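You operate a simulated robot arm through the tools that you are given. There is no shell and no other tool.

Carry out the task below with a simulated two-armed robot. There is one attempt and no reset: what you move stays moved.

JOB
Set the low carriage to 100 cm, the middle one to 135 cm.
Fine: clamp both again.
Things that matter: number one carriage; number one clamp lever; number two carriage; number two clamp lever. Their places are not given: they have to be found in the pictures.

The check looks at the end state, three seconds after you hand in, the way a careful person would. Anything else that was tipped, shoved, dropped, spilled or broken makes it a failure.

ROBOT AND FRAMES
Two 7-joint arms with fingered hands on one trunk that stands fixed in place. Base frame: the origin is at the foot of the trunk, x ahead of it, y to its left, z up. Lengths are in m, angles in rad, forces in N, time in s.
The left shoulder is at [0.049, 0.125, 1.36], the right one opposite. With the tool pointing down near the work surface each hand reaches from about 0.1 to 0.76 m from the base axis, measured 20 degrees to its own side. Payload 3.7 kg a hand.
Tool frame (each hand has its own): the origin (TCP) lies between the finger pads and is the grasp point; the fingertips stand 0.025 m ahead of it; z points along the fingers, y is the line along which they close. The gripper opens to 0.088 m. The gripper's body begins 0.029 m behind the TCP. The gripper is a hand of 5 fingers: y runs from the thumb to the fingers, the wrist lies at [-0.013, -0.097, -0.162] in the tool frame, and closing takes about 1.5 s.
Orientation is that of the tool frame in the base frame, as a unit quaternion [x, y, z, w]. With the fingers straight down and the wrist toward the robot, the tool's x, y and z point along [0, 1, 0], [1, 0, 0] and [0, 0, -1] of the base frame.

CONTROLS
- The arms move only by the tool step_arm. It takes "left_series", "right_series" or both (then of equal length, played together; a hand with none holds still); each is a list of rows, each a list of 3 entries, a list of its own where there are three numbers: the shift along the tool's x, y, z in m, then the turn, a rotation vector about the tool's x, y, z in rad, then the opening, from 0 (shut) to 1 (fully open). In form: [[[tx, ty, tz], [wx, wy, wz], hand], ...]. A call has 1 to 20 rows; each row is the pose to reach, as a shift and turn from the pose commanded when the call began, along the tool's axes at that moment. A row lasts 0.2 s, in which the tool goes at most 0.05 m and 0.15 rad; a call with a longer step from one row to the next is refused whole, and so is a gripper value outside its range. A pose out of reach is approached as far as the arm can. The call stops where the force on the tool passes 60 N (or 10 N more than at its start, if that is more) or the arm is blocked; 0.2 s more then pass. The fingers move at their own pace (about 0.045 m/s each) and stop on an object; they squeeze with about 25 N. The grip force told is the motor's: it shows also when the fingers shut on nothing. Time passes only in rows, and 0.2 s behind the last, so rows that repeat a pose let the fingers close. The reply holds the time, the measured pose of the TCP, the force on the tool along the base axes, the opening and the grip force, in the units named above and with some noise, with the torque about the TCP (base axes, N m) and any sound that the robot's microphone picked up.
- Cameras (640 x 400 px; columns grow to the right, rows downward): "scene" is now at [0.1325, -0.0055, 1.5307]; the picture's right is [-0.08, -1.00, 0.00], its down [-0.28, 0.02, -0.96] and it looks along [0.96, -0.08, -0.28] (base axes); focal length 232 px, centre (320, 200). "left" rides on the left gripper at [-0.059, -0.079, -0.105] in its tool frame; the picture's right is [-0.73, -0.32, 0.61], its down [0.62, -0.68, 0.38] and it looks along [0.29, 0.66, 0.70] (tool axes); focal length 234 px, centre (320, 200). "right" rides on the right gripper at [0.059, -0.079, -0.105] in its tool frame; the picture's right is [-0.73, 0.32, -0.61], its down [-0.62, -0.68, 0.38] and it looks along [-0.29, 0.66, 0.70] (tool axes); focal length 234 px, centre (320, 200).
- capture(camera): a new picture of that camera. The clock stands still meanwhile.
- lift_body(by): slides the trunk up (or, below 0, down) by that many m; the arms and the scene camera ride with it, the base frame stays. It gives what a move gives, with no picture.
- set_grasp(shape, hand): the hand has 5 fingers and takes this shape, open, in about a second: jaw (thumb against the fingers, like two jaws); tri (thumb and two fingers); tip (a fingertip pinch); poke (one finger out to press); point (the index stretched); flat (the hand flat); cup (the hand cupped); fist (a fist). The gripper value then closes the fingers along that shape, each until it touches; the sizes above hold for jaw. It gives what a move gives, with no picture.
- turn_head(pan, tilt): turns the head with the scene camera to pan (to the left, within 1.396 rad either way) and tilt (down, from -0.506 to 1.204), counted from straight ahead of the robot. It gives what a move gives.
- point_at(camera, pixels): there is no depth. For up to 12 entries [column, row, z] of the newest picture of that camera ("zoom" is the newest enlarged one), the place [x, y] in the base frame at which the ray of that pixel passes the height z, good to about 0.002 m. The clock stands still meanwhile.
- inspect(camera, box): a new picture of the part [left, top, right, bottom] of that camera's present view, enlarged. The clock stands still meanwhile.
- sign_off(): hands the job in; it is judged then, once.

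Leave the grippers open and the arms clear of the work at the hand-in unless told otherwise.

The tools are called as a command line: name --argument value ..., lists and objects as JSON in quotes. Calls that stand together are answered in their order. step_arm: Moves the arms, as the interface text tells. Its arguments: {"type":"object","properties":{"left_series":{"type":"array","items":{"type":"array"}},"right_series":{"type":"array","items":{"type":"array"}}},"required":[]} The other tools are called the same way: lift_body (by) slides the trunk up or down; set_grasp (shape, hand) gives the hand a shape; turn_head (pan, tilt) turns the head that bears the scene camera; capture (camera) takes a picture; point_at (camera, pixels) gives the place at which the rays of pixels pass given heights; inspect (camera, box) takes an enlarged picture of a part of a camera's view; sign_off () hands the job in.

At the start:

```text
time_s: 0.0
left_eef_pos: [0.4846, 0.1856, 1.5295]
left_ee_rot: [0.706, 0.708, -0.001, 0.001]
left_contact_force: [-0.4, 1.0, -0.6]
left_torque: [0.0, 0.02, 0.02]
left_opening: 0.0876
left_grasp_force: 0.0
left_shape: jaw
right_eef_pos: [0.58, -0.2101, 1.4707]
right_ee_rot: [0.707, 0.707, 0.0, -0.001]
right_contact_force: [0.0, -0.2, 0.2]
right_torque: [0.0, 0.01, -0.03]
right_opening: 0.0877
right_grasp_force: 0.0
right_shape: jaw
trunk travel left (down, up): [-0.375, 0.04]
head pan, tilt: [-0.08, 0.283]
```

scene: 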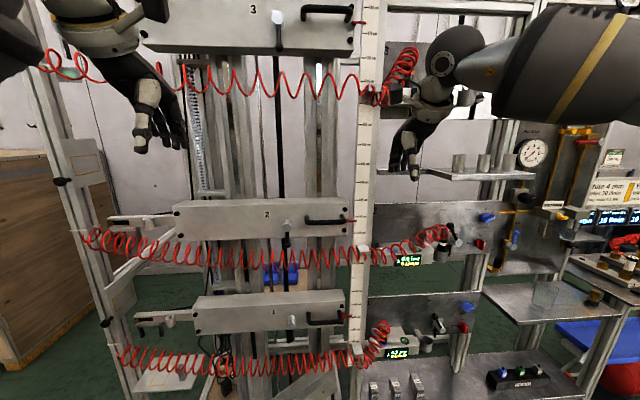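
right: 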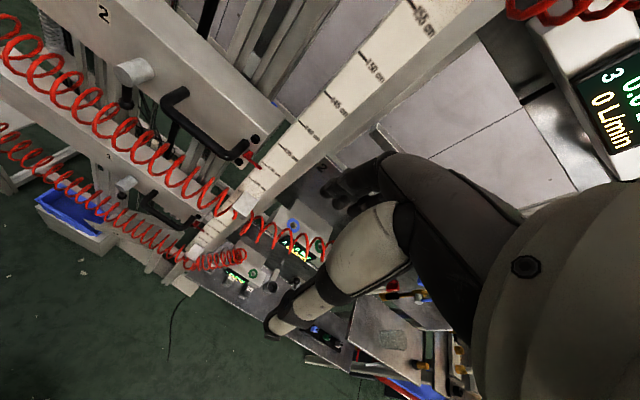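
left: 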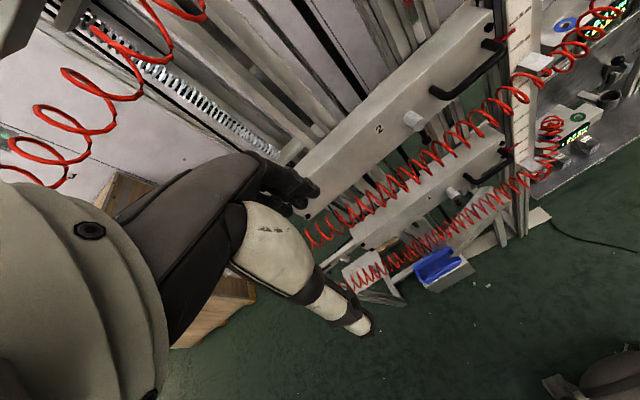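

I see a stand with three carriages (labels 1, 2, 3) on vertical rails. Each has a black handle, a knob or lever and a red pointer by the white scale near column 360. I'll enlarge carriages 1 and 2 and the scale.

inspect --camera "scene" --box '[160, 180, 400, 330]'

inspect --camera "scene" --box '[270, 190, 390, 265]'

inspect --camera "scene" --box '[260, 280, 380, 355]'

inspect --camera "scene" --box '[240, 0, 400, 100]'

```text
2.67 times, centred on (280, 255) of scene
```

zoom: 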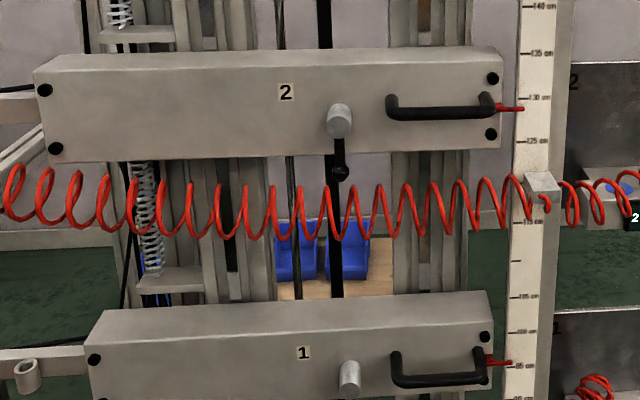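

```text
5.33 times, centred on (330, 228) of scene
```

zoom: 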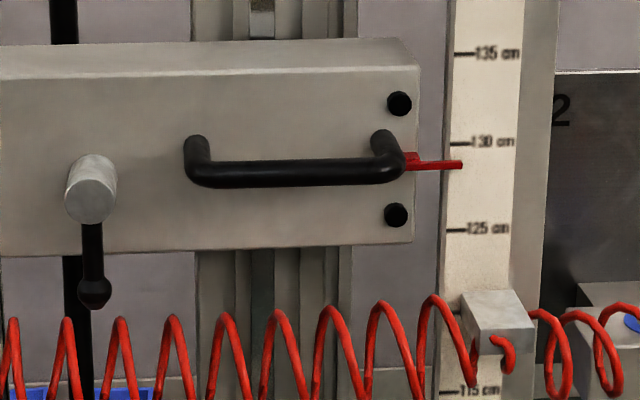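

```text
5.33 times, centred on (320, 318) of scene
```

zoom: 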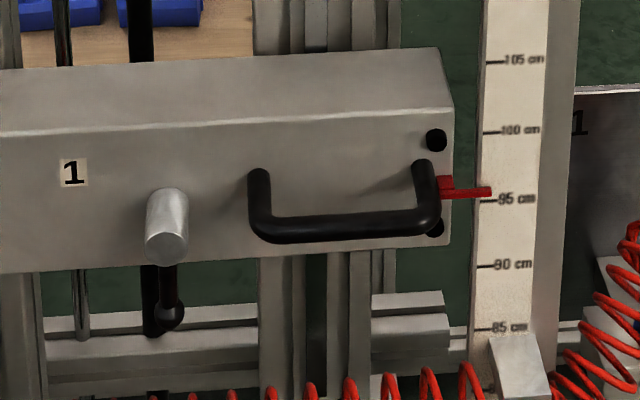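

```text
4.00 times, centred on (320, 50) of scene
```

zoom: 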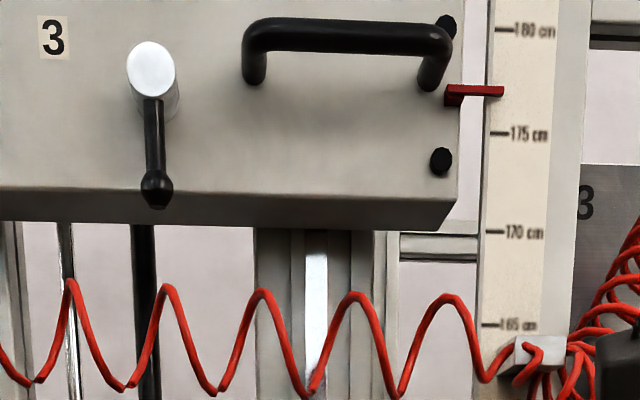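

Carriage 2's pointer reads about 128.7 and carriage 1's about 95.5. The scale seems to be true base height. Each clamp is a silver hub with a black lever, now hanging down. To triangulate, I'll project the same features from the scene and right cameras: handle 2's corners at scene (305.6,222.8) and (344,222.8), and hub 2 at (287,226.6).

point_at --camera "scene" --pixels '[[305.6, 222.8, 1.27], [305.6, 222.8, 1.29], [305.6, 222.8, 1.31], [344.1, 222.8, 1.27], [344.1, 222.8, 1.29], [344.1, 222.8, 1.31], [286.9, 226.6, 1.27], [286.9, 226.6, 1.29], [286.9, 226.6, 1.31], [355.3, 199.9, 1.35], [351.3, 304.75, 1.0], [287.6, 244.8, 1.25]]'

point_at --camera "right" --pixels '[[166, 106, 1.27], [166, 106, 1.29], [166, 106, 1.31], [235, 157, 1.27], [235, 157, 1.29], [235, 157, 1.31], [122, 76, 1.27], [122, 76, 1.29], [122, 76, 1.31]]'

inspect --camera "right" --box '[60, 40, 300, 190]'

inspect --camera "left" --box '[340, 60, 560, 220]'

```text
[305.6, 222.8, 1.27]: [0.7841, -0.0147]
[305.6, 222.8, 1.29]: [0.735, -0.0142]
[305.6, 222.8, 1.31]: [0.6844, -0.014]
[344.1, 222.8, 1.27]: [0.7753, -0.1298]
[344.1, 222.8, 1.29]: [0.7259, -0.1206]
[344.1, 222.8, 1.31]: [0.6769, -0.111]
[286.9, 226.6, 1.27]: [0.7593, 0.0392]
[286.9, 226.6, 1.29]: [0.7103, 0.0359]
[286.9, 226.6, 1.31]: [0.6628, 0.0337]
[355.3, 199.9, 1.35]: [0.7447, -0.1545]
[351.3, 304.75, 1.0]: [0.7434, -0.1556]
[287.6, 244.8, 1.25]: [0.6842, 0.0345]
```

```text
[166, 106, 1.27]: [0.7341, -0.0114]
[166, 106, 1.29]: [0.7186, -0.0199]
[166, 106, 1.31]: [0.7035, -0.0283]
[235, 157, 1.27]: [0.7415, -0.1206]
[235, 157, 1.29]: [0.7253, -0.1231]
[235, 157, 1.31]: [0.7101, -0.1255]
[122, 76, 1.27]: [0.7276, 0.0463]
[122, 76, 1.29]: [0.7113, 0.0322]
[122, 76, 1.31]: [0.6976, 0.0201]
```

```text
2.67 times, centred on (180, 115) of right
```

zoom: 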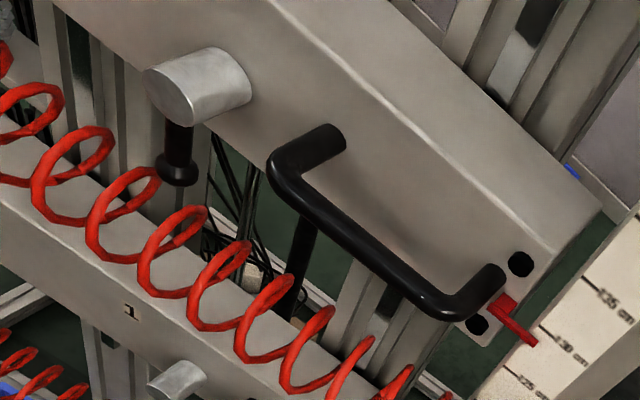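

```text
2.50 times, centred on (450, 140) of left
```

zoom: 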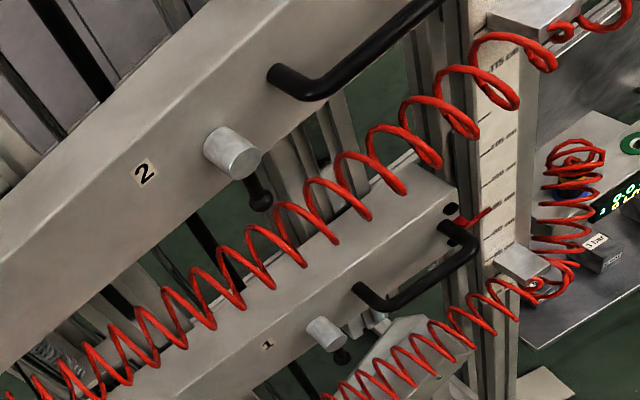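

Triangulation puts handle 2's bar near x=0.72, y -0.016 to -0.121, z=1.29, and the hub's end near (0.711, 0.034, 1.29). Scale height equals base z at x≈0.743. Next I'll triangulate lever 2's ball, the bolts on the carriage face and the pointer tip, plus carriage 1's features in the scene and left cameras.

point_at --camera "scene" --pixels '[[287.6, 244.8, 1.22], [287.6, 244.8, 1.24], [344.8, 209.3, 1.3], [344.8, 209.3, 1.32], [344.4, 230.3, 1.25], [344.4, 230.3, 1.27], [356.6, 220.75, 1.28], [356.6, 220.75, 1.3], [309, 320.5, 0.95], [309, 320.5, 0.98], [291.5, 327, 0.95], [291.5, 327, 0.98]]'

point_at --camera "right" --pixels '[[125.6, 106.7, 1.22], [125.6, 106.7, 1.24], [255, 139, 1.3], [255, 139, 1.32], [239.2, 161.5, 1.25], [239.2, 161.5, 1.27], [261.4, 168.6, 1.28], [261.4, 168.6, 1.3]]'

point_at --camera "left" --pixels '[[422.3, 126.4, 1.27], [422.3, 126.4, 1.29], [444, 140.5, 1.22], [444, 140.5, 1.24], [483, 178, 0.95], [483, 178, 0.98], [472.5, 195, 0.95], [472.5, 195, 0.98], [476, 202.5, 0.92], [476, 202.5, 0.94]]'

inspect --camera "left" --box '[430, 120, 560, 210]'

```text
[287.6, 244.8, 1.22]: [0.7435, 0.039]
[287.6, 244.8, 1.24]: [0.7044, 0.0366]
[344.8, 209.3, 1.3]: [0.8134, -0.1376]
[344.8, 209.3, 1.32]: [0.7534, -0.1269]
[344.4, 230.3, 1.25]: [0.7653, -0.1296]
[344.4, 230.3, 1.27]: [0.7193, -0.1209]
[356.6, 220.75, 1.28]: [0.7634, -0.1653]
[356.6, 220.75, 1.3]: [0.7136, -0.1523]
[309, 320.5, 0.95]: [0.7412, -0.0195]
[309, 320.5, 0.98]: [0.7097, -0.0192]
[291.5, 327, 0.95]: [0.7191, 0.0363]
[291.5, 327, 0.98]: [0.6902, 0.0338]
```

```text
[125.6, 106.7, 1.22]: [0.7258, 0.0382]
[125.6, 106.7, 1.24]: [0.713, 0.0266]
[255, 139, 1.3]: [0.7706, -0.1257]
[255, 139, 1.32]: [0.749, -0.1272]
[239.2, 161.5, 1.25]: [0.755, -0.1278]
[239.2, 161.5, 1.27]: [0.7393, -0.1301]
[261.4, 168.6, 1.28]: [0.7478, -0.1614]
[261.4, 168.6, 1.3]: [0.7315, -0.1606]
```

```text
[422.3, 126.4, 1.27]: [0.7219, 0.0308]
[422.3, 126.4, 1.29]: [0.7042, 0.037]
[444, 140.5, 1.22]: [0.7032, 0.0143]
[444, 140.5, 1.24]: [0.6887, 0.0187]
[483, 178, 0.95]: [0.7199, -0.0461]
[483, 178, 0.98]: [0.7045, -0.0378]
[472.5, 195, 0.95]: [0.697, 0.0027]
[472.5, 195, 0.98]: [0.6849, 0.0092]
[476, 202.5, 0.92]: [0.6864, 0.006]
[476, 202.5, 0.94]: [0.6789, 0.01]
```

```text
4.44 times, centred on (495, 165) of left
```

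zoom: 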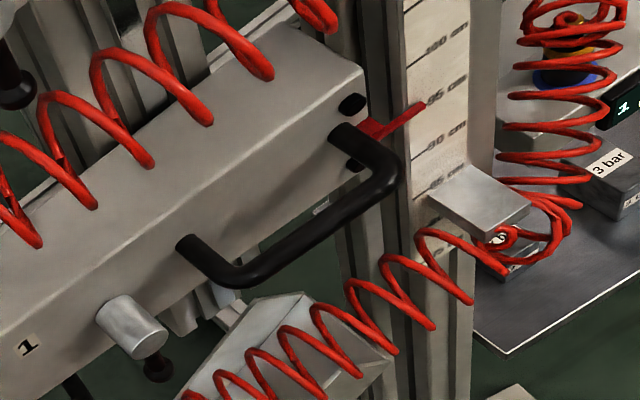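

Carriage 2's face is near x=0.755 and the handle bar stands off to x≈0.72. Lever 2 hangs from z≈1.29 to a ball at about 1.23. I want to know how far out the red hose 2 sits, since it passes near the lever's ball. I'll project its axis from the right camera at about (122,134) and the left camera at about (445,150), and from the scene camera.

point_at --camera "right" --pixels '[[121.9, 133.7, 1.15], [121.9, 133.7, 1.18], [121.9, 133.7, 1.21], [121.9, 133.7, 1.24], [102, 104, 1.2], [102, 104, 1.23], [102, 104, 1.26]]'

point_at --camera "scene" --pixels '[[300, 258, 1.15], [300, 258, 1.18], [300, 258, 1.21], [300, 258, 1.24], [300, 249, 1.2], [300, 249, 1.23], [300, 249, 1.26]]'

inspect --camera "scene" --box '[60, 180, 300, 330]'

inspect --camera "scene" --box '[300, 180, 500, 305]'

inspect --camera "scene" --box '[350, 20, 510, 190]'

```text
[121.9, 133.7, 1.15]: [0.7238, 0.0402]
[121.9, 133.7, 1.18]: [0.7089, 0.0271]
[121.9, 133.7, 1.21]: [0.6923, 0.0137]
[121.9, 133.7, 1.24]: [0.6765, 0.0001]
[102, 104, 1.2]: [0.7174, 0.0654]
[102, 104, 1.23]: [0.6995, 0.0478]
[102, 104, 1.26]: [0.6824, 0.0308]
```

```text
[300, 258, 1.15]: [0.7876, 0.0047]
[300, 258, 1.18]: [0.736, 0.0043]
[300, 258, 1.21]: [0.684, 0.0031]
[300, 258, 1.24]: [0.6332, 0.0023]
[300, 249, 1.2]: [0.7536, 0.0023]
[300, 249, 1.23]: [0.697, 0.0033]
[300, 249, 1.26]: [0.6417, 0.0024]
```

```text
2.67 times, centred on (180, 255) of scene
```

zoom: 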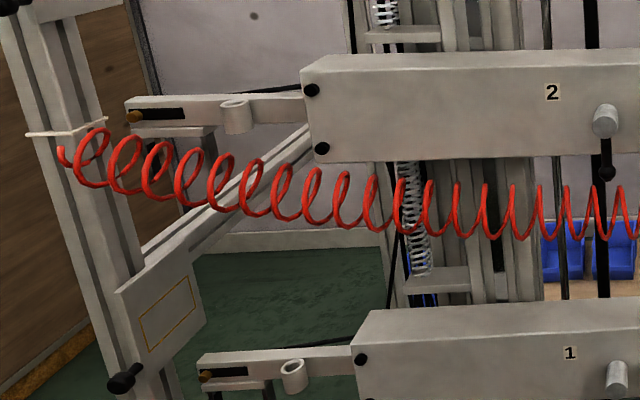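

```text
3.20 times, centred on (400, 242) of scene
```

zoom: 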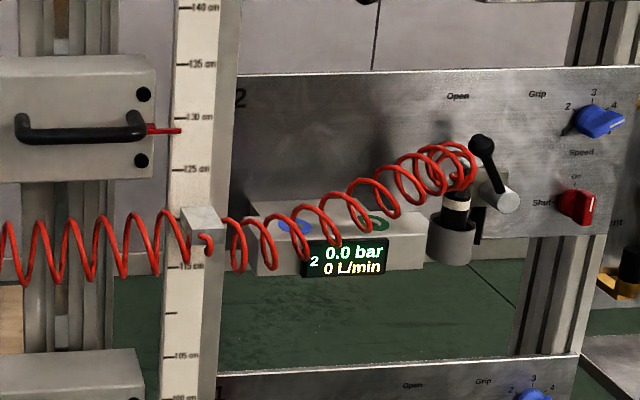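

```text
2.35 times, centred on (430, 105) of scene
```

zoom: 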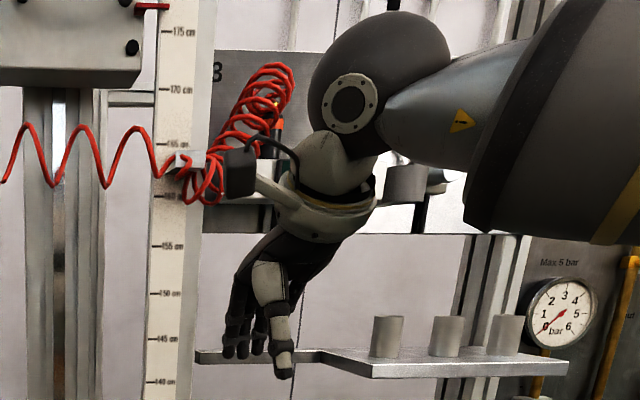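

The hose 2 coil runs at x≈0.69, z≈1.175–1.235, just under lever 2, so I'll keep the hands above it with level wrists. First I'll bring the right hand to a pre-grasp about 0.1 m in front of handle 2, fingers tilted 35° below horizontal, with target TCP (0.63,-0.068,1.35).

step_arm --right_series '[[[0.018, 0.006, 0.015], [-0.12, 0, 0], 1], [[0.036, 0.012, 0.03], [-0.24, 0, 0], 1], [[0.054, 0.019, 0.045], [-0.36, 0, 0], 1], [[0.071, 0.025, 0.06], [-0.48, 0, 0], 1], [[0.089, 0.031, 0.075], [-0.6, 0, 0], 1], [[0.107, 0.037, 0.09], [-0.72, 0, 0], 1], [[0.125, 0.044, 0.105], [-0.84, 0, 0], 1], [[0.142, 0.05, 0.12], [-0.96, 0, 0], 1], [[0.142, 0.05, 0.12], [-0.96, 0, 0], 1]]'

capture --camera "scene"

capture --camera "right"

capture --camera "left"

```text
time_s: 2.0
left_eef_pos: [0.4869, 0.1808, 1.5294]
left_ee_rot: [0.707, 0.707, 0.0, -0.001]
left_contact_force: [0.3, 0.3, -0.4]
left_torque: [0.04, 0.02, 0.01]
left_opening: 0.0875
left_grasp_force: 0.2
left_shape: jaw
right_eef_pos: [0.6295, -0.0631, 1.3547]
right_ee_rot: [0.631, 0.625, 0.325, 0.326]
right_contact_force: [-0.1, -0.5, 0.8]
right_torque: [0.01, -0.04, 0.01]
right_opening: 0.0876
right_grasp_force: 0.0
right_shape: jaw
right hand out of reach, approached as far as the arm can: row 8, 9
trunk travel left (down, up): [-0.375, 0.04]
head pan, tilt: [-0.08, 0.283]
```

```text
taken
```

scene: 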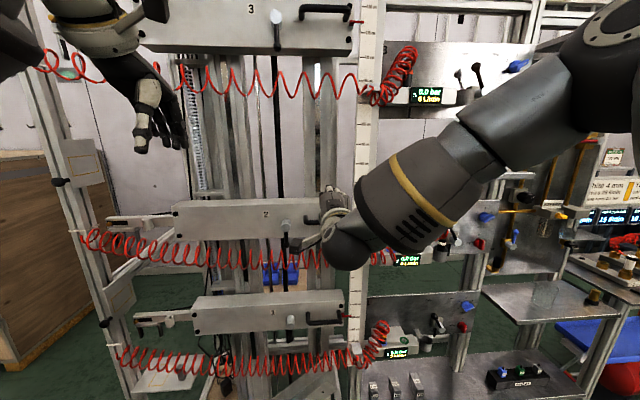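

```text
taken
```

right: 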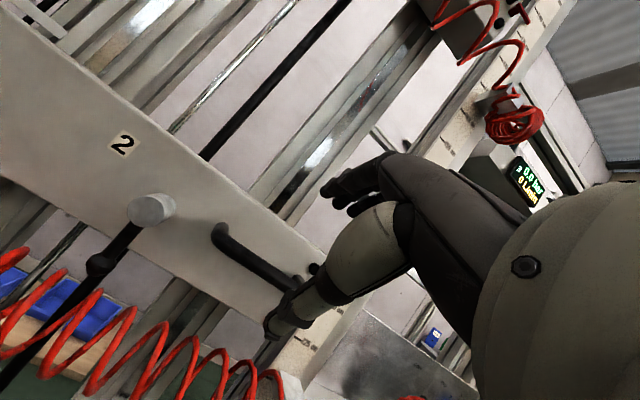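

```text
taken
```

left: 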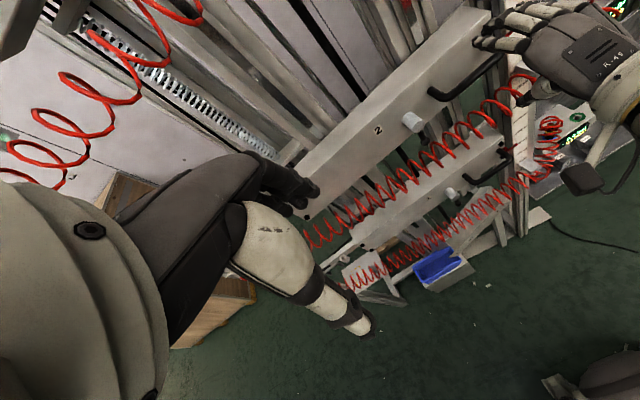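

The right TCP is at (0.6295,-0.063,1.355), tilted 35° and close to the command. The reply flagged "out of reach", but only by a few mm. The bar should lie 0.112 m ahead along tool z. I'll half close the hand so the fingers fit in the 35 mm gap behind the bar, and advance 0.06.

step_arm --right_series '[[[0, 0, 0.0], [0, 0, 0], 0.5], [[-0.002, -0.001, 0.02], [0, 0, 0], 0.5], [[-0.004, -0.002, 0.04], [0, 0, 0], 0.5], [[-0.006, -0.003, 0.06], [0, 0, 0], 0.5], [[-0.006, -0.003, 0.06], [0, 0, 0], 0.5]]'

capture --camera "right"

inspect --camera "left" --box '[400, 0, 640, 150]'

inspect --camera "scene" --box '[250, 170, 410, 270]'

```text
time_s: 3.2
left_eef_pos: [0.4864, 0.1869, 1.5311]
left_ee_rot: [0.707, 0.708, -0.001, 0.001]
left_contact_force: [0.5, 0.3, -1.0]
left_torque: [-0.02, -0.03, 0.01]
left_opening: 0.0875
left_grasp_force: 0.1
left_shape: jaw
right_eef_pos: [0.6726, -0.0446, 1.3319]
right_ee_rot: [0.633, 0.624, 0.321, 0.326]
right_contact_force: [-0.9, 0.8, -0.5]
right_torque: [-0.02, -0.01, 0.02]
right_opening: 0.0443
right_grasp_force: 0.1
right_shape: jaw
right hand out of reach, approached as far as the arm can: row 2, 3, 4, 5
trunk travel left (down, up): [-0.375, 0.04]
head pan, tilt: [-0.08, 0.283]
```

```text
taken
```

right: 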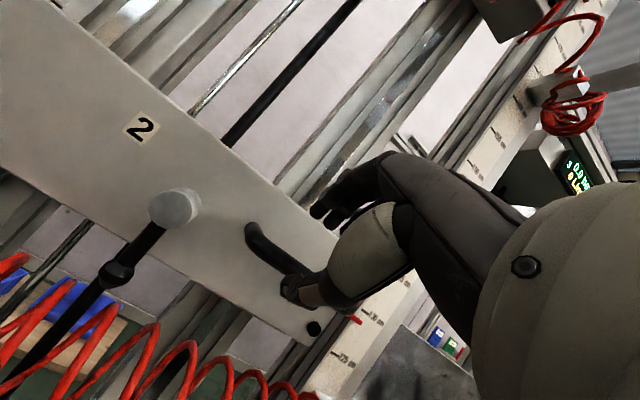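

```text
2.67 times, centred on (520, 75) of left
```

zoom: 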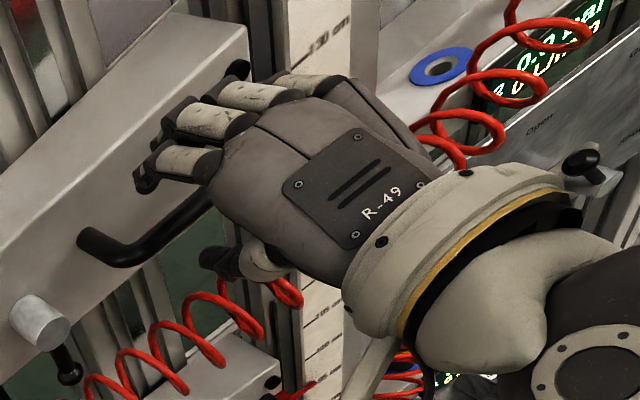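

```text
4.00 times, centred on (330, 220) of scene
```

zoom: 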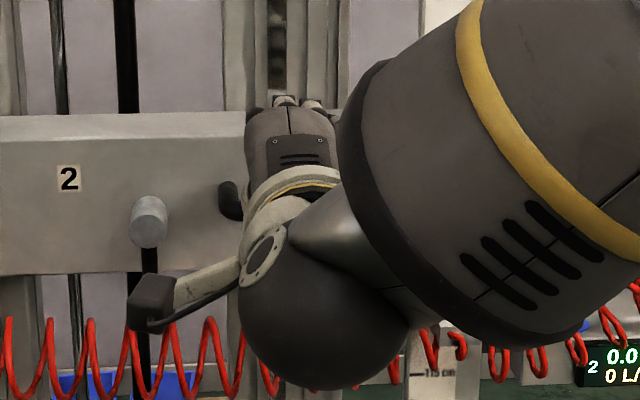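

The arm is being limited: y has drifted to -0.045 instead of -0.069, because the forearm comes in from the right with the wrist bent. I'll back off 3 cm and yaw the hand about 0.4 rad to the left around vertical to line it up with the forearm.

step_arm --right_series '[[[0, 0, -0.015], [0, 0, 0], 0.5], [[0, 0, -0.03], [0, 0.08, -0.057], 0.5], [[0, 0, -0.03], [0, 0.16, -0.115], 0.5], [[0, 0, -0.03], [0, 0.24, -0.17], 0.5], [[0, 0, -0.03], [0, 0.327, -0.231], 0.5], [[0, 0, -0.03], [0, 0.327, -0.231], 0.5]]'

```text
time_s: 4.6
left_eef_pos: [0.4862, 0.1859, 1.5303]
left_ee_rot: [0.707, 0.708, 0.0, 0.001]
left_contact_force: [0.0, -0.1, 0.4]
left_torque: [-0.01, -0.01, 0.0]
left_opening: 0.0875
left_grasp_force: 0.1
left_shape: jaw
right_eef_pos: [0.6355, 0.0185, 1.3926]
right_ee_rot: [0.569, 0.69, 0.344, 0.285]
right_contact_force: [-0.5, -1.0, -0.3]
right_torque: [0.03, -0.01, 0.03]
right_opening: 0.0443
right_grasp_force: 0.1
right_shape: jaw
right hand out of reach, approached as far as the arm can: row 2, 3, 4, 5, 6
trunk travel left (down, up): [-0.375, 0.04]
head pan, tilt: [-0.08, 0.283]
```

That made it worse (y=+0.018), so the limit is on the other side. I'll yaw the hand back and past centre, to about 0.3 rad right.

step_arm --right_series '[[[0, 0, -0.01], [0, -0.1, 0.07], 0.5], [[0, 0, -0.02], [0, -0.2, 0.14], 0.5], [[0, 0, -0.02], [0, -0.3, 0.21], 0.5], [[0, 0, -0.02], [0, -0.4, 0.28], 0.5], [[0, 0, -0.02], [0, -0.5, 0.35], 0.5], [[0, 0, -0.02], [0, -0.57, 0.4], 0.5], [[0, 0, -0.02], [0, -0.57, 0.4], 0.5]]'

```text
time_s: 6.2
left_eef_pos: [0.4847, 0.1852, 1.5294]
left_ee_rot: [0.706, 0.708, -0.001, -0.001]
left_contact_force: [-0.2, 0.7, -0.3]
left_torque: [-0.01, 0.01, 0.0]
left_opening: 0.0877
left_grasp_force: 0.1
left_shape: jaw
right_eef_pos: [0.6181, 0.0164, 1.4095]
right_ee_rot: [0.767, 0.457, 0.22, 0.393]
right_contact_force: [-0.9, 0.0, 0.1]
right_torque: [0.01, 0.01, -0.01]
right_opening: 0.0442
right_grasp_force: 0.0
right_shape: jaw
trunk travel left (down, up): [-0.375, 0.04]
head pan, tilt: [-0.08, 0.283]
```

Now the pose is reachable: TCP (0.618,0.016,1.41), hand yawed about 30° right. I'll move to 0.10 m short of the bar's centre in this orientation.

step_arm --right_series '[[[-0.007, -0.007, 0.026], [0, 0, 0], 0.5], [[-0.014, -0.014, 0.052], [0, 0, 0], 0.5], [[-0.0216, -0.0214, 0.077], [0, 0, 0], 0.5], [[-0.0216, -0.0214, 0.077], [0, 0, 0], 0.5]]'

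capture --camera "right"

capture --camera "scene"

inspect --camera "left" --box '[400, 0, 640, 150]'

```text
time_s: 7.2
left_eef_pos: [0.4851, 0.1856, 1.5302]
left_ee_rot: [0.706, 0.708, 0.0, 0.0]
left_contact_force: [0.3, 0.4, -0.6]
left_torque: [0.02, 0.01, 0.0]
left_opening: 0.0876
left_grasp_force: 0.0
left_shape: jaw
right_eef_pos: [0.6503, -0.0316, 1.3489]
right_ee_rot: [0.766, 0.459, 0.221, 0.393]
right_contact_force: [0.2, 0.0, -0.4]
right_torque: [-0.01, -0.01, -0.01]
right_opening: 0.0443
right_grasp_force: 0.0
right_shape: jaw
trunk travel left (down, up): [-0.375, 0.04]
head pan, tilt: [-0.08, 0.283]
```

```text
taken
```

right: 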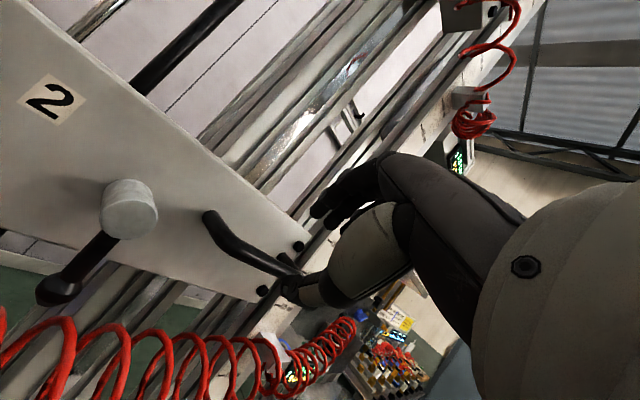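

```text
taken
```

scene: 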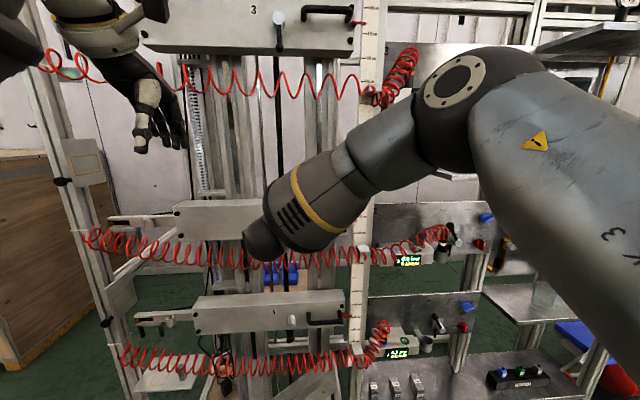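

```text
2.67 times, centred on (520, 75) of left
```

zoom: 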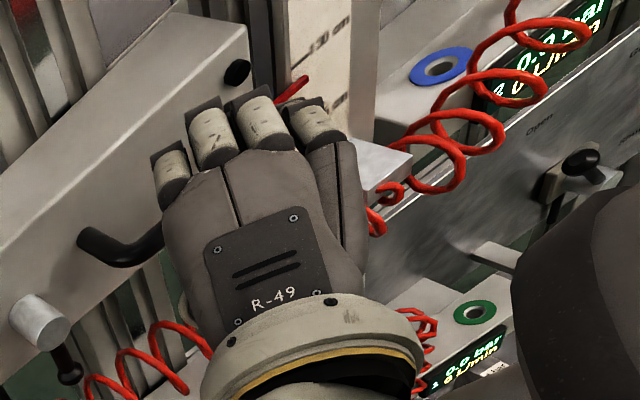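

The hand reaches, but the forearm now crosses in front of the lever, which would block the left hand. Steeper tool angles were reachable with no yaw. I'll try yaw 0 with fingers 50° below horizontal, at (0.669,-0.068,1.349).

step_arm --right_series '[[[-0.0046, 0.004, 0.0055], [0.045, 0.076, -0.066], 0.5], [[-0.009, 0.008, 0.011], [0.09, 0.152, -0.132], 0.5], [[-0.0137, 0.012, 0.0166], [0.136, 0.229, -0.197], 0.5], [[-0.018, 0.016, 0.022], [0.181, 0.305, -0.263], 0.5], [[-0.0229, 0.0198, 0.0276], [0.226, 0.381, -0.329], 0.5], [[-0.0229, 0.0198, 0.0276], [0.226, 0.381, -0.329], 0.5]]'

capture --camera "scene"

capture --camera "right"

inspect --camera "left" --box '[400, 0, 640, 150]'

```text
time_s: 8.6
left_eef_pos: [0.4862, 0.1863, 1.5305]
left_ee_rot: [0.706, 0.708, 0.0, 0.001]
left_contact_force: [-0.1, 0.7, -0.1]
left_torque: [-0.02, 0.0, -0.02]
left_opening: 0.0875
left_grasp_force: 0.1
left_shape: jaw
right_eef_pos: [0.6686, -0.0651, 1.3475]
right_ee_rot: [0.665, 0.664, 0.241, 0.243]
right_contact_force: [0.0, 0.2, 0.3]
right_torque: [0.01, -0.04, 0.0]
right_opening: 0.0446
right_grasp_force: 0.0
right_shape: jaw
trunk travel left (down, up): [-0.375, 0.04]
head pan, tilt: [-0.08, 0.283]
```

```text
taken
```

scene: 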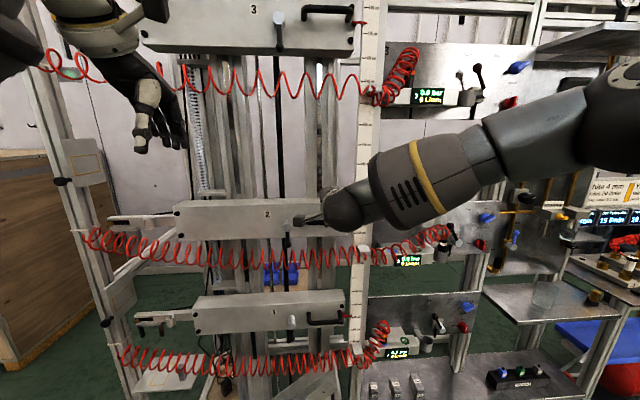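

```text
taken
```

right: 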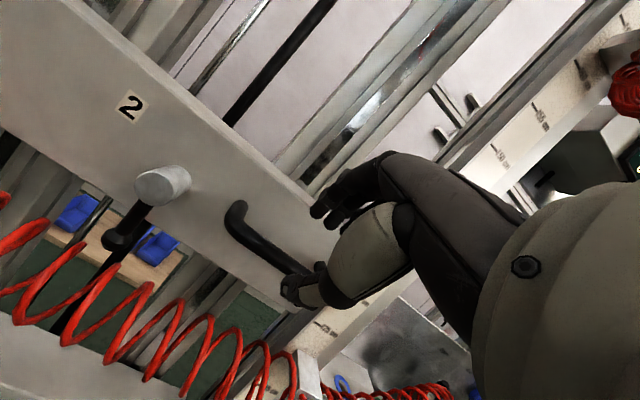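

```text
2.67 times, centred on (520, 75) of left
```

zoom: 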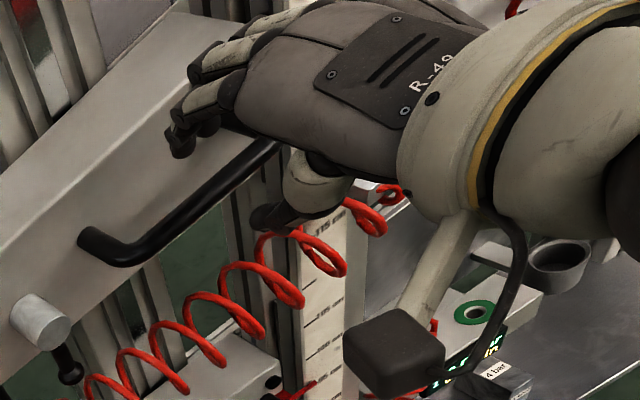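

That pose is reached cleanly (tilt 50°, no yaw), and the forearm stays to the right of the lever. The bar lies 0.079 m ahead along tool z and centred. I'll advance 0.045 m, then look.

step_arm --right_series '[[[-0.001, 0, 0.015], [0, 0, 0], 0.5], [[-0.002, 0, 0.03], [0, 0, 0], 0.5], [[-0.003, 0, 0.045], [0, 0, 0], 0.5], [[-0.003, 0, 0.045], [0, 0, 0], 0.5]]'

inspect --camera "right" --box '[180, 140, 420, 340]'

inspect --camera "left" --box '[400, 0, 560, 100]'

inspect --camera "scene" --box '[260, 170, 420, 270]'

```text
time_s: 9.6
left_eef_pos: [0.4854, 0.1855, 1.5285]
left_ee_rot: [0.707, 0.707, -0.001, 0.0]
left_contact_force: [0.6, 0.5, 0.2]
left_torque: [0.0, 0.0, -0.01]
left_opening: 0.0879
left_grasp_force: 0.0
left_shape: jaw
right_eef_pos: [0.696, -0.0678, 1.3129]
right_ee_rot: [0.666, 0.663, 0.24, 0.244]
right_contact_force: [0.3, -0.3, -0.1]
right_torque: [0.0, 0.01, -0.01]
right_opening: 0.0441
right_grasp_force: 0.2
right_shape: jaw
trunk travel left (down, up): [-0.375, 0.04]
head pan, tilt: [-0.08, 0.283]
```

```text
2.00 times, centred on (300, 240) of right
```

zoom: 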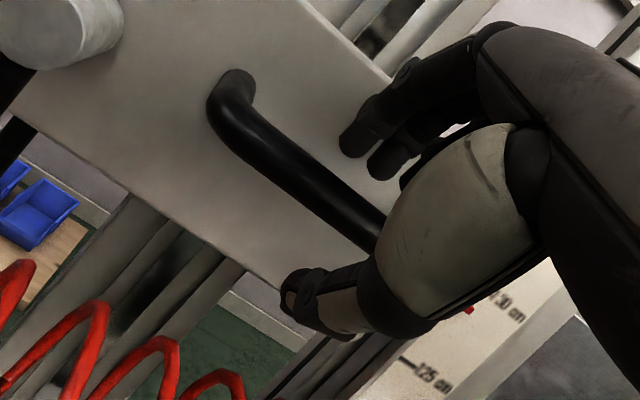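

```text
4.00 times, centred on (480, 50) of left
```

zoom: 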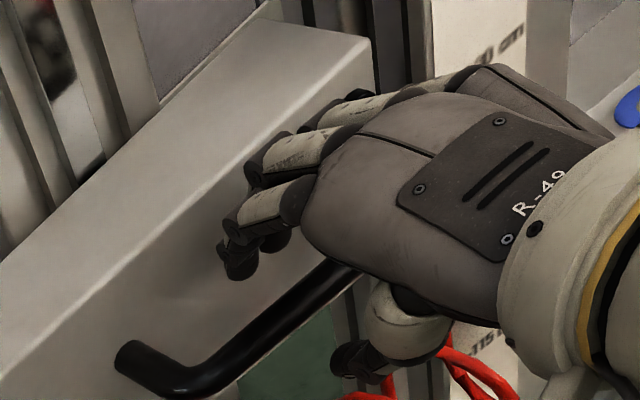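

```text
4.00 times, centred on (340, 220) of scene
```

zoom: 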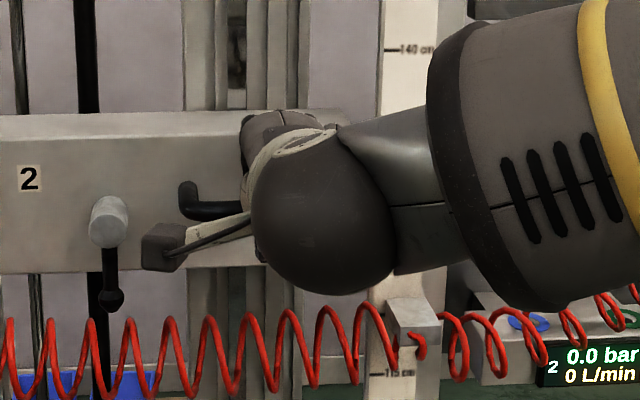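

The bar passes between the fingers above and the thumb below. I'll advance a further 0.022 m in small steps, watching the force, then close the hand.

step_arm --right_series '[[[0, 0, 0.007], [0, 0, 0], 0.45], [[0, 0, 0.014], [0, 0, 0], 0.42], [[0, 0, 0.021], [0, 0, 0], 0.4], [[0, 0, 0.021], [0, 0, 0], 0.4]]'

inspect --camera "right" --box '[180, 140, 420, 340]'

inspect --camera "left" --box '[400, 0, 560, 100]'

```text
time_s: 10.6
left_eef_pos: [0.4858, 0.1857, 1.53]
left_ee_rot: [0.706, 0.708, -0.001, 0.0]
left_contact_force: [0.6, 0.1, -0.5]
left_torque: [0.0, -0.02, -0.01]
left_opening: 0.0875
left_grasp_force: 0.1
left_shape: jaw
right_eef_pos: [0.711, -0.0688, 1.2956]
right_ee_rot: [0.666, 0.664, 0.24, 0.242]
right_contact_force: [-0.2, -0.5, 0.0]
right_torque: [0.0, 0.0, -0.01]
right_opening: 0.0351
right_grasp_force: 0.1
right_shape: jaw
trunk travel left (down, up): [-0.375, 0.04]
head pan, tilt: [-0.08, 0.283]
```

```text
2.00 times, centred on (300, 240) of right
```

zoom: 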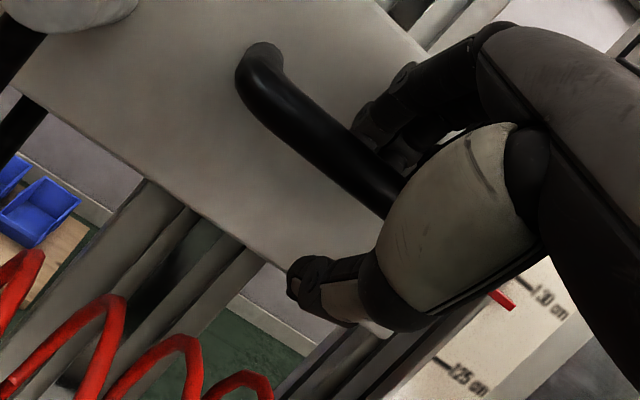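

```text
4.00 times, centred on (480, 50) of left
```

zoom: 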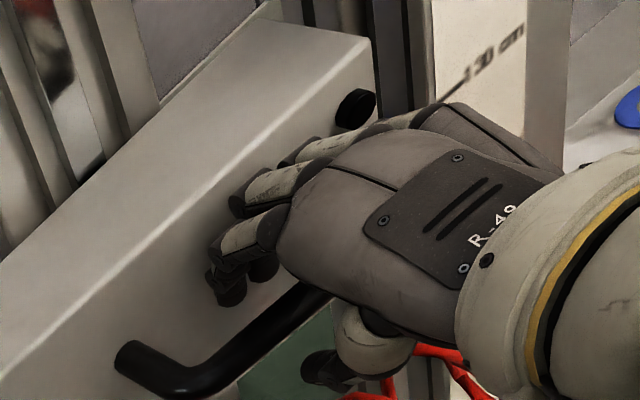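

No contact force yet, and the bar is inside the hand. I'll close it on the bar.

step_arm --right_series '[[[0, 0, 0], [0, 0, 0], 0.3], [[0, 0, 0], [0, 0, 0], 0.2], [[0, 0, 0], [0, 0, 0], 0.1], [[0, 0, 0], [0, 0, 0], 0], [[0, 0, 0], [0, 0, 0], 0], [[0, 0, 0], [0, 0, 0], 0], [[0, 0, 0], [0, 0, 0], 0], [[0, 0, 0], [0, 0, 0], 0]]'

inspect --camera "right" --box '[180, 140, 420, 340]'

inspect --camera "left" --box '[400, 0, 560, 100]'

inspect --camera "scene" --box '[240, 170, 400, 270]'

```text
time_s: 12.4
left_eef_pos: [0.4869, 0.1854, 1.5298]
left_ee_rot: [0.706, 0.708, -0.001, 0.0]
left_contact_force: [1.1, -0.6, -0.1]
left_torque: [-0.02, 0.01, 0.02]
left_opening: 0.0876
left_grasp_force: 0.0
left_shape: jaw
right_eef_pos: [0.7114, -0.0675, 1.2948]
right_ee_rot: [0.666, 0.664, 0.24, 0.243]
right_contact_force: [-0.2, 0.1, -4.3]
right_torque: [-0.06, -0.07, 0.1]
right_opening: 0.0001
right_grasp_force: 25.2
right_shape: jaw
trunk travel left (down, up): [-0.375, 0.04]
head pan, tilt: [-0.08, 0.283]
```

```text
2.00 times, centred on (300, 240) of right
```

zoom: 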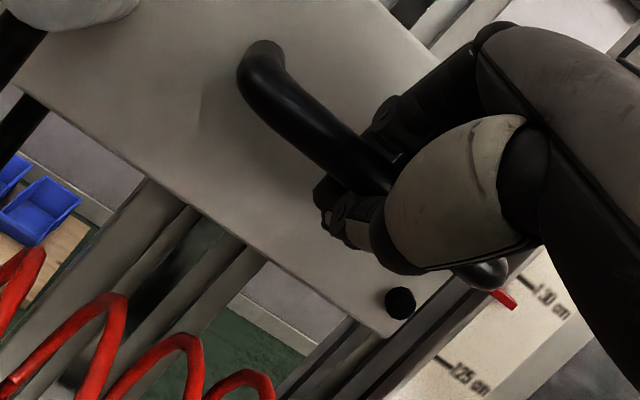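

```text
4.00 times, centred on (480, 50) of left
```

zoom: 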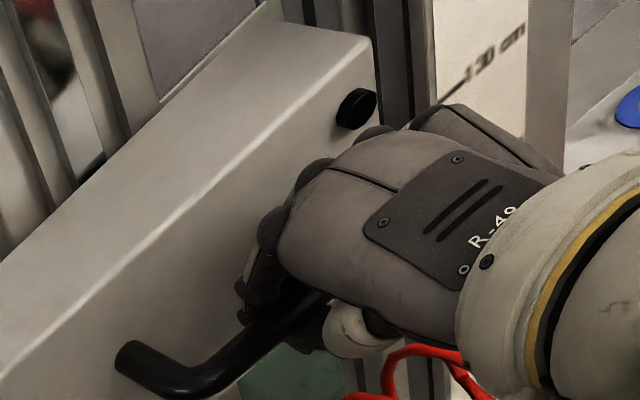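

```text
4.00 times, centred on (320, 220) of scene
```

zoom: 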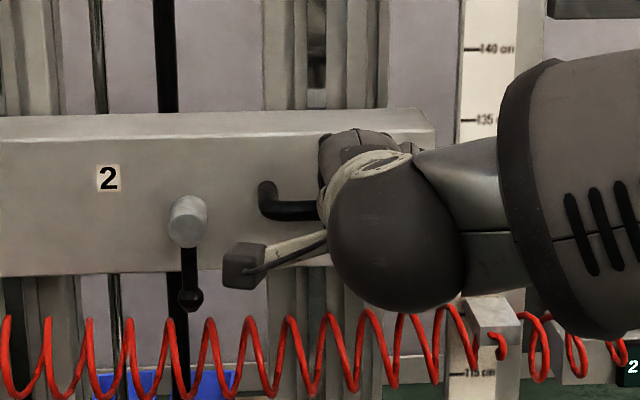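

The right hand now wraps bar 2 (grip 25 N) without disturbing it. Next is the left hand for lever 2. I'll try the "point" shape to get one long finger and look at it.

set_grasp --hand "left" --shape "poke"

inspect --camera "scene" --box '[40, 0, 240, 170]'

capture --camera "left"

```text
time_s: 13.3
left_eef_pos: [0.4861, 0.1852, 1.5283]
left_ee_rot: [0.706, 0.708, -0.001, 0.0]
left_contact_force: [0.1, 0.9, -0.3]
left_torque: [0.01, -0.01, 0.0]
left_opening: 0.0
left_grasp_force: 0.0
left_shape: poke
right_eef_pos: [0.7118, -0.068, 1.2957]
right_ee_rot: [0.666, 0.664, 0.241, 0.242]
right_contact_force: [-0.6, -0.8, -6.3]
right_torque: [-0.08, 0.01, 0.1]
right_opening: 0.0
right_grasp_force: 25.2
right_shape: jaw
trunk travel left (down, up): [-0.375, 0.04]
head pan, tilt: [-0.08, 0.283]
```

```text
2.35 times, centred on (140, 85) of scene
```

zoom: 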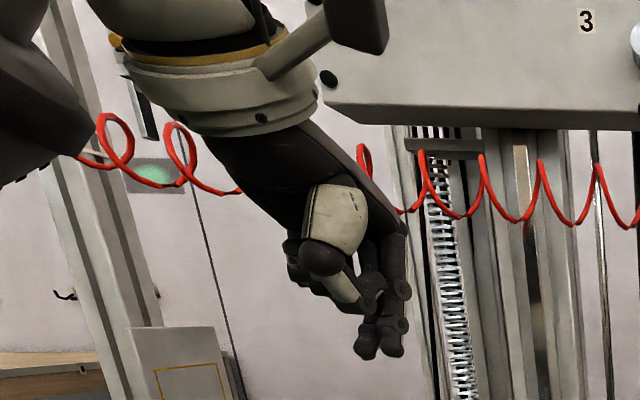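

```text
taken
```

left: 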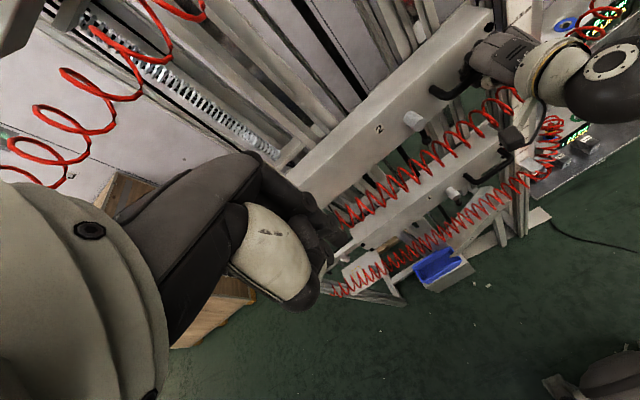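

In "poke" the fingertip sits about 2 cm ahead of the TCP, but two fingers look extended. I'll compare with the "point" shape.

set_grasp --hand "left" --shape "point"

inspect --camera "scene" --box '[110, 40, 230, 200]'

capture --camera "left"

```text
time_s: 14.2
left_eef_pos: [0.4872, 0.1864, 1.5288]
left_ee_rot: [0.707, 0.708, -0.002, 0.0]
left_contact_force: [-0.2, -0.1, 0.1]
left_torque: [0.0, -0.01, 0.0]
left_opening: 0.0
left_grasp_force: 0.0
left_shape: point
right_eef_pos: [0.7102, -0.069, 1.2956]
right_ee_rot: [0.666, 0.664, 0.24, 0.242]
right_contact_force: [-2.2, 1.0, -8.3]
right_torque: [-0.07, -0.01, 0.09]
right_opening: 0.0
right_grasp_force: 25.1
right_shape: jaw
trunk travel left (down, up): [-0.375, 0.04]
head pan, tilt: [-0.08, 0.283]
```

```text
2.50 times, centred on (170, 120) of scene
```

zoom: 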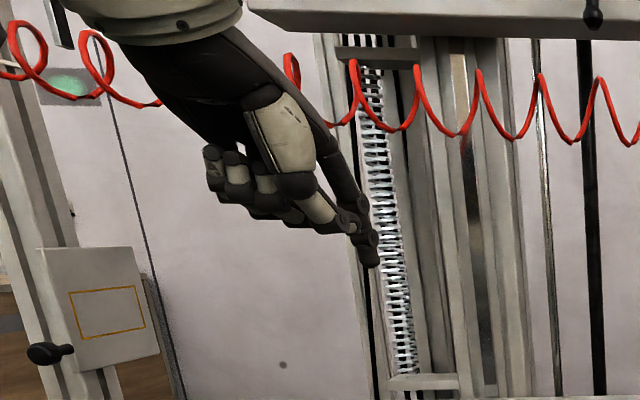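

```text
taken
```

left: 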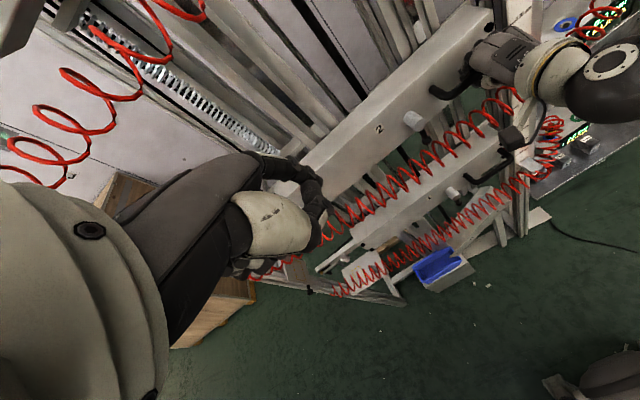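

In "point" only the index is stretched. I'll locate its tip by inspecting it in the left camera near (320,215) and triangulating against scene (192,145).

inspect --camera "left" --box '[220, 130, 380, 290]'

inspect --camera "scene" --box '[160, 100, 240, 160]'

```text
2.50 times, centred on (300, 210) of left
```

zoom: 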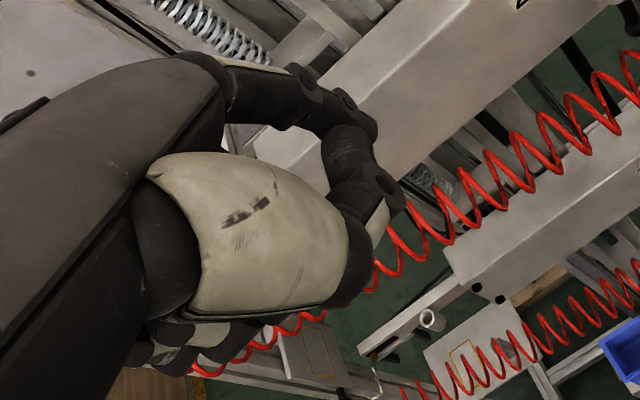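

```text
6.67 times, centred on (200, 130) of scene
```

zoom: 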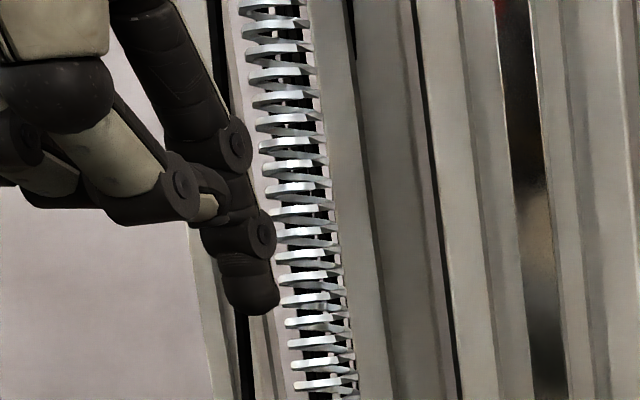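

In "point" the index tip sits near tool [-0.015, 0.027, 0.02], and the rest of the hand is curled back on its left side. That suits pushing the lever from its left side toward the right. I'll bring the left hand down to a staging pose, 50° tilt, at about (0.62,0.10,1.30).

step_arm --left_series '[[[-0.012, 0.019, 0.033], [-0.1, 0, 0], 0], [[-0.024, 0.038, 0.066], [-0.2, 0, 0], 0], [[-0.037, 0.057, 0.098], [-0.3, 0, 0], 0], [[-0.049, 0.076, 0.131], [-0.4, 0, 0], 0], [[-0.061, 0.095, 0.164], [-0.5, 0, 0], 0], [[-0.074, 0.114, 0.197], [-0.6, 0, 0], 0], [[-0.086, 0.133, 0.229], [-0.698, 0, 0], 0], [[-0.086, 0.133, 0.229], [-0.698, 0, 0], 0]]'

capture --camera "scene"

capture --camera "left"

capture --camera "right"

```text
time_s: 16.0
left_eef_pos: [0.6195, 0.0987, 1.3001]
left_ee_rot: [0.664, 0.665, 0.241, 0.242]
left_contact_force: [-0.1, 0.0, -0.1]
left_torque: [0.04, 0.03, -0.02]
left_opening: 0.0001
left_grasp_force: 0.2
left_shape: point
right_eef_pos: [0.712, -0.0682, 1.2957]
right_ee_rot: [0.665, 0.664, 0.241, 0.242]
right_contact_force: [-1.7, 0.6, -8.8]
right_torque: [0.0, -0.04, 0.1]
right_opening: 0.0
right_grasp_force: 24.7
right_shape: jaw
trunk travel left (down, up): [-0.375, 0.04]
head pan, tilt: [-0.08, 0.283]
```

```text
taken
```

scene: 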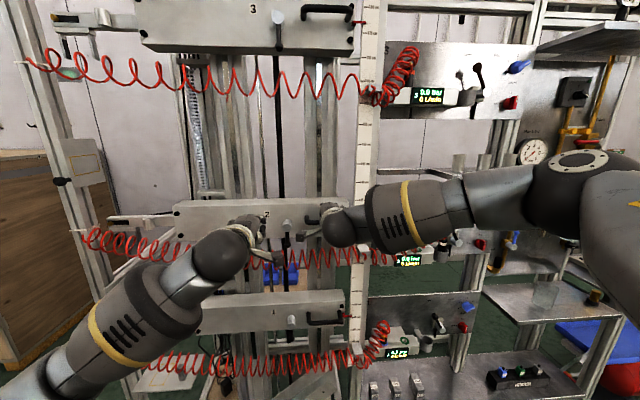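

```text
taken
```

left: 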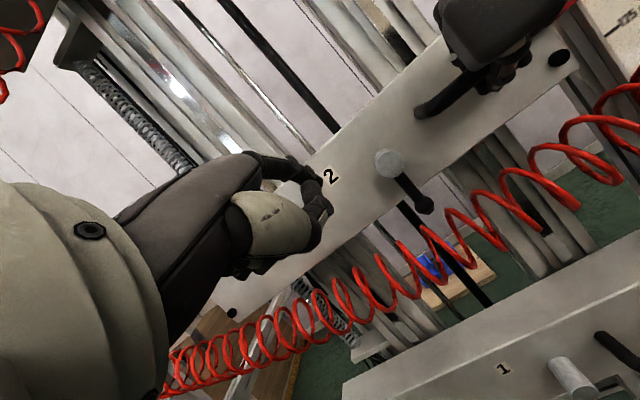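

```text
taken
```

right: 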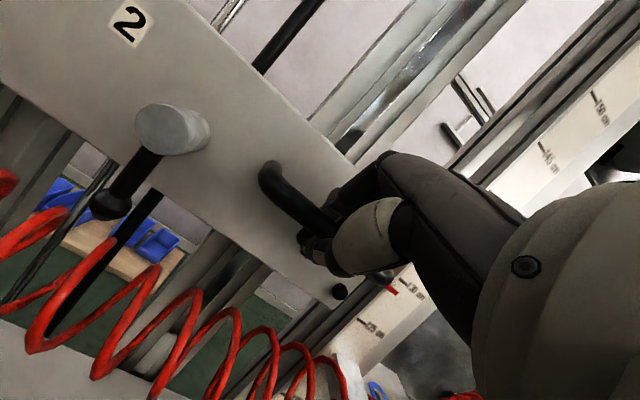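

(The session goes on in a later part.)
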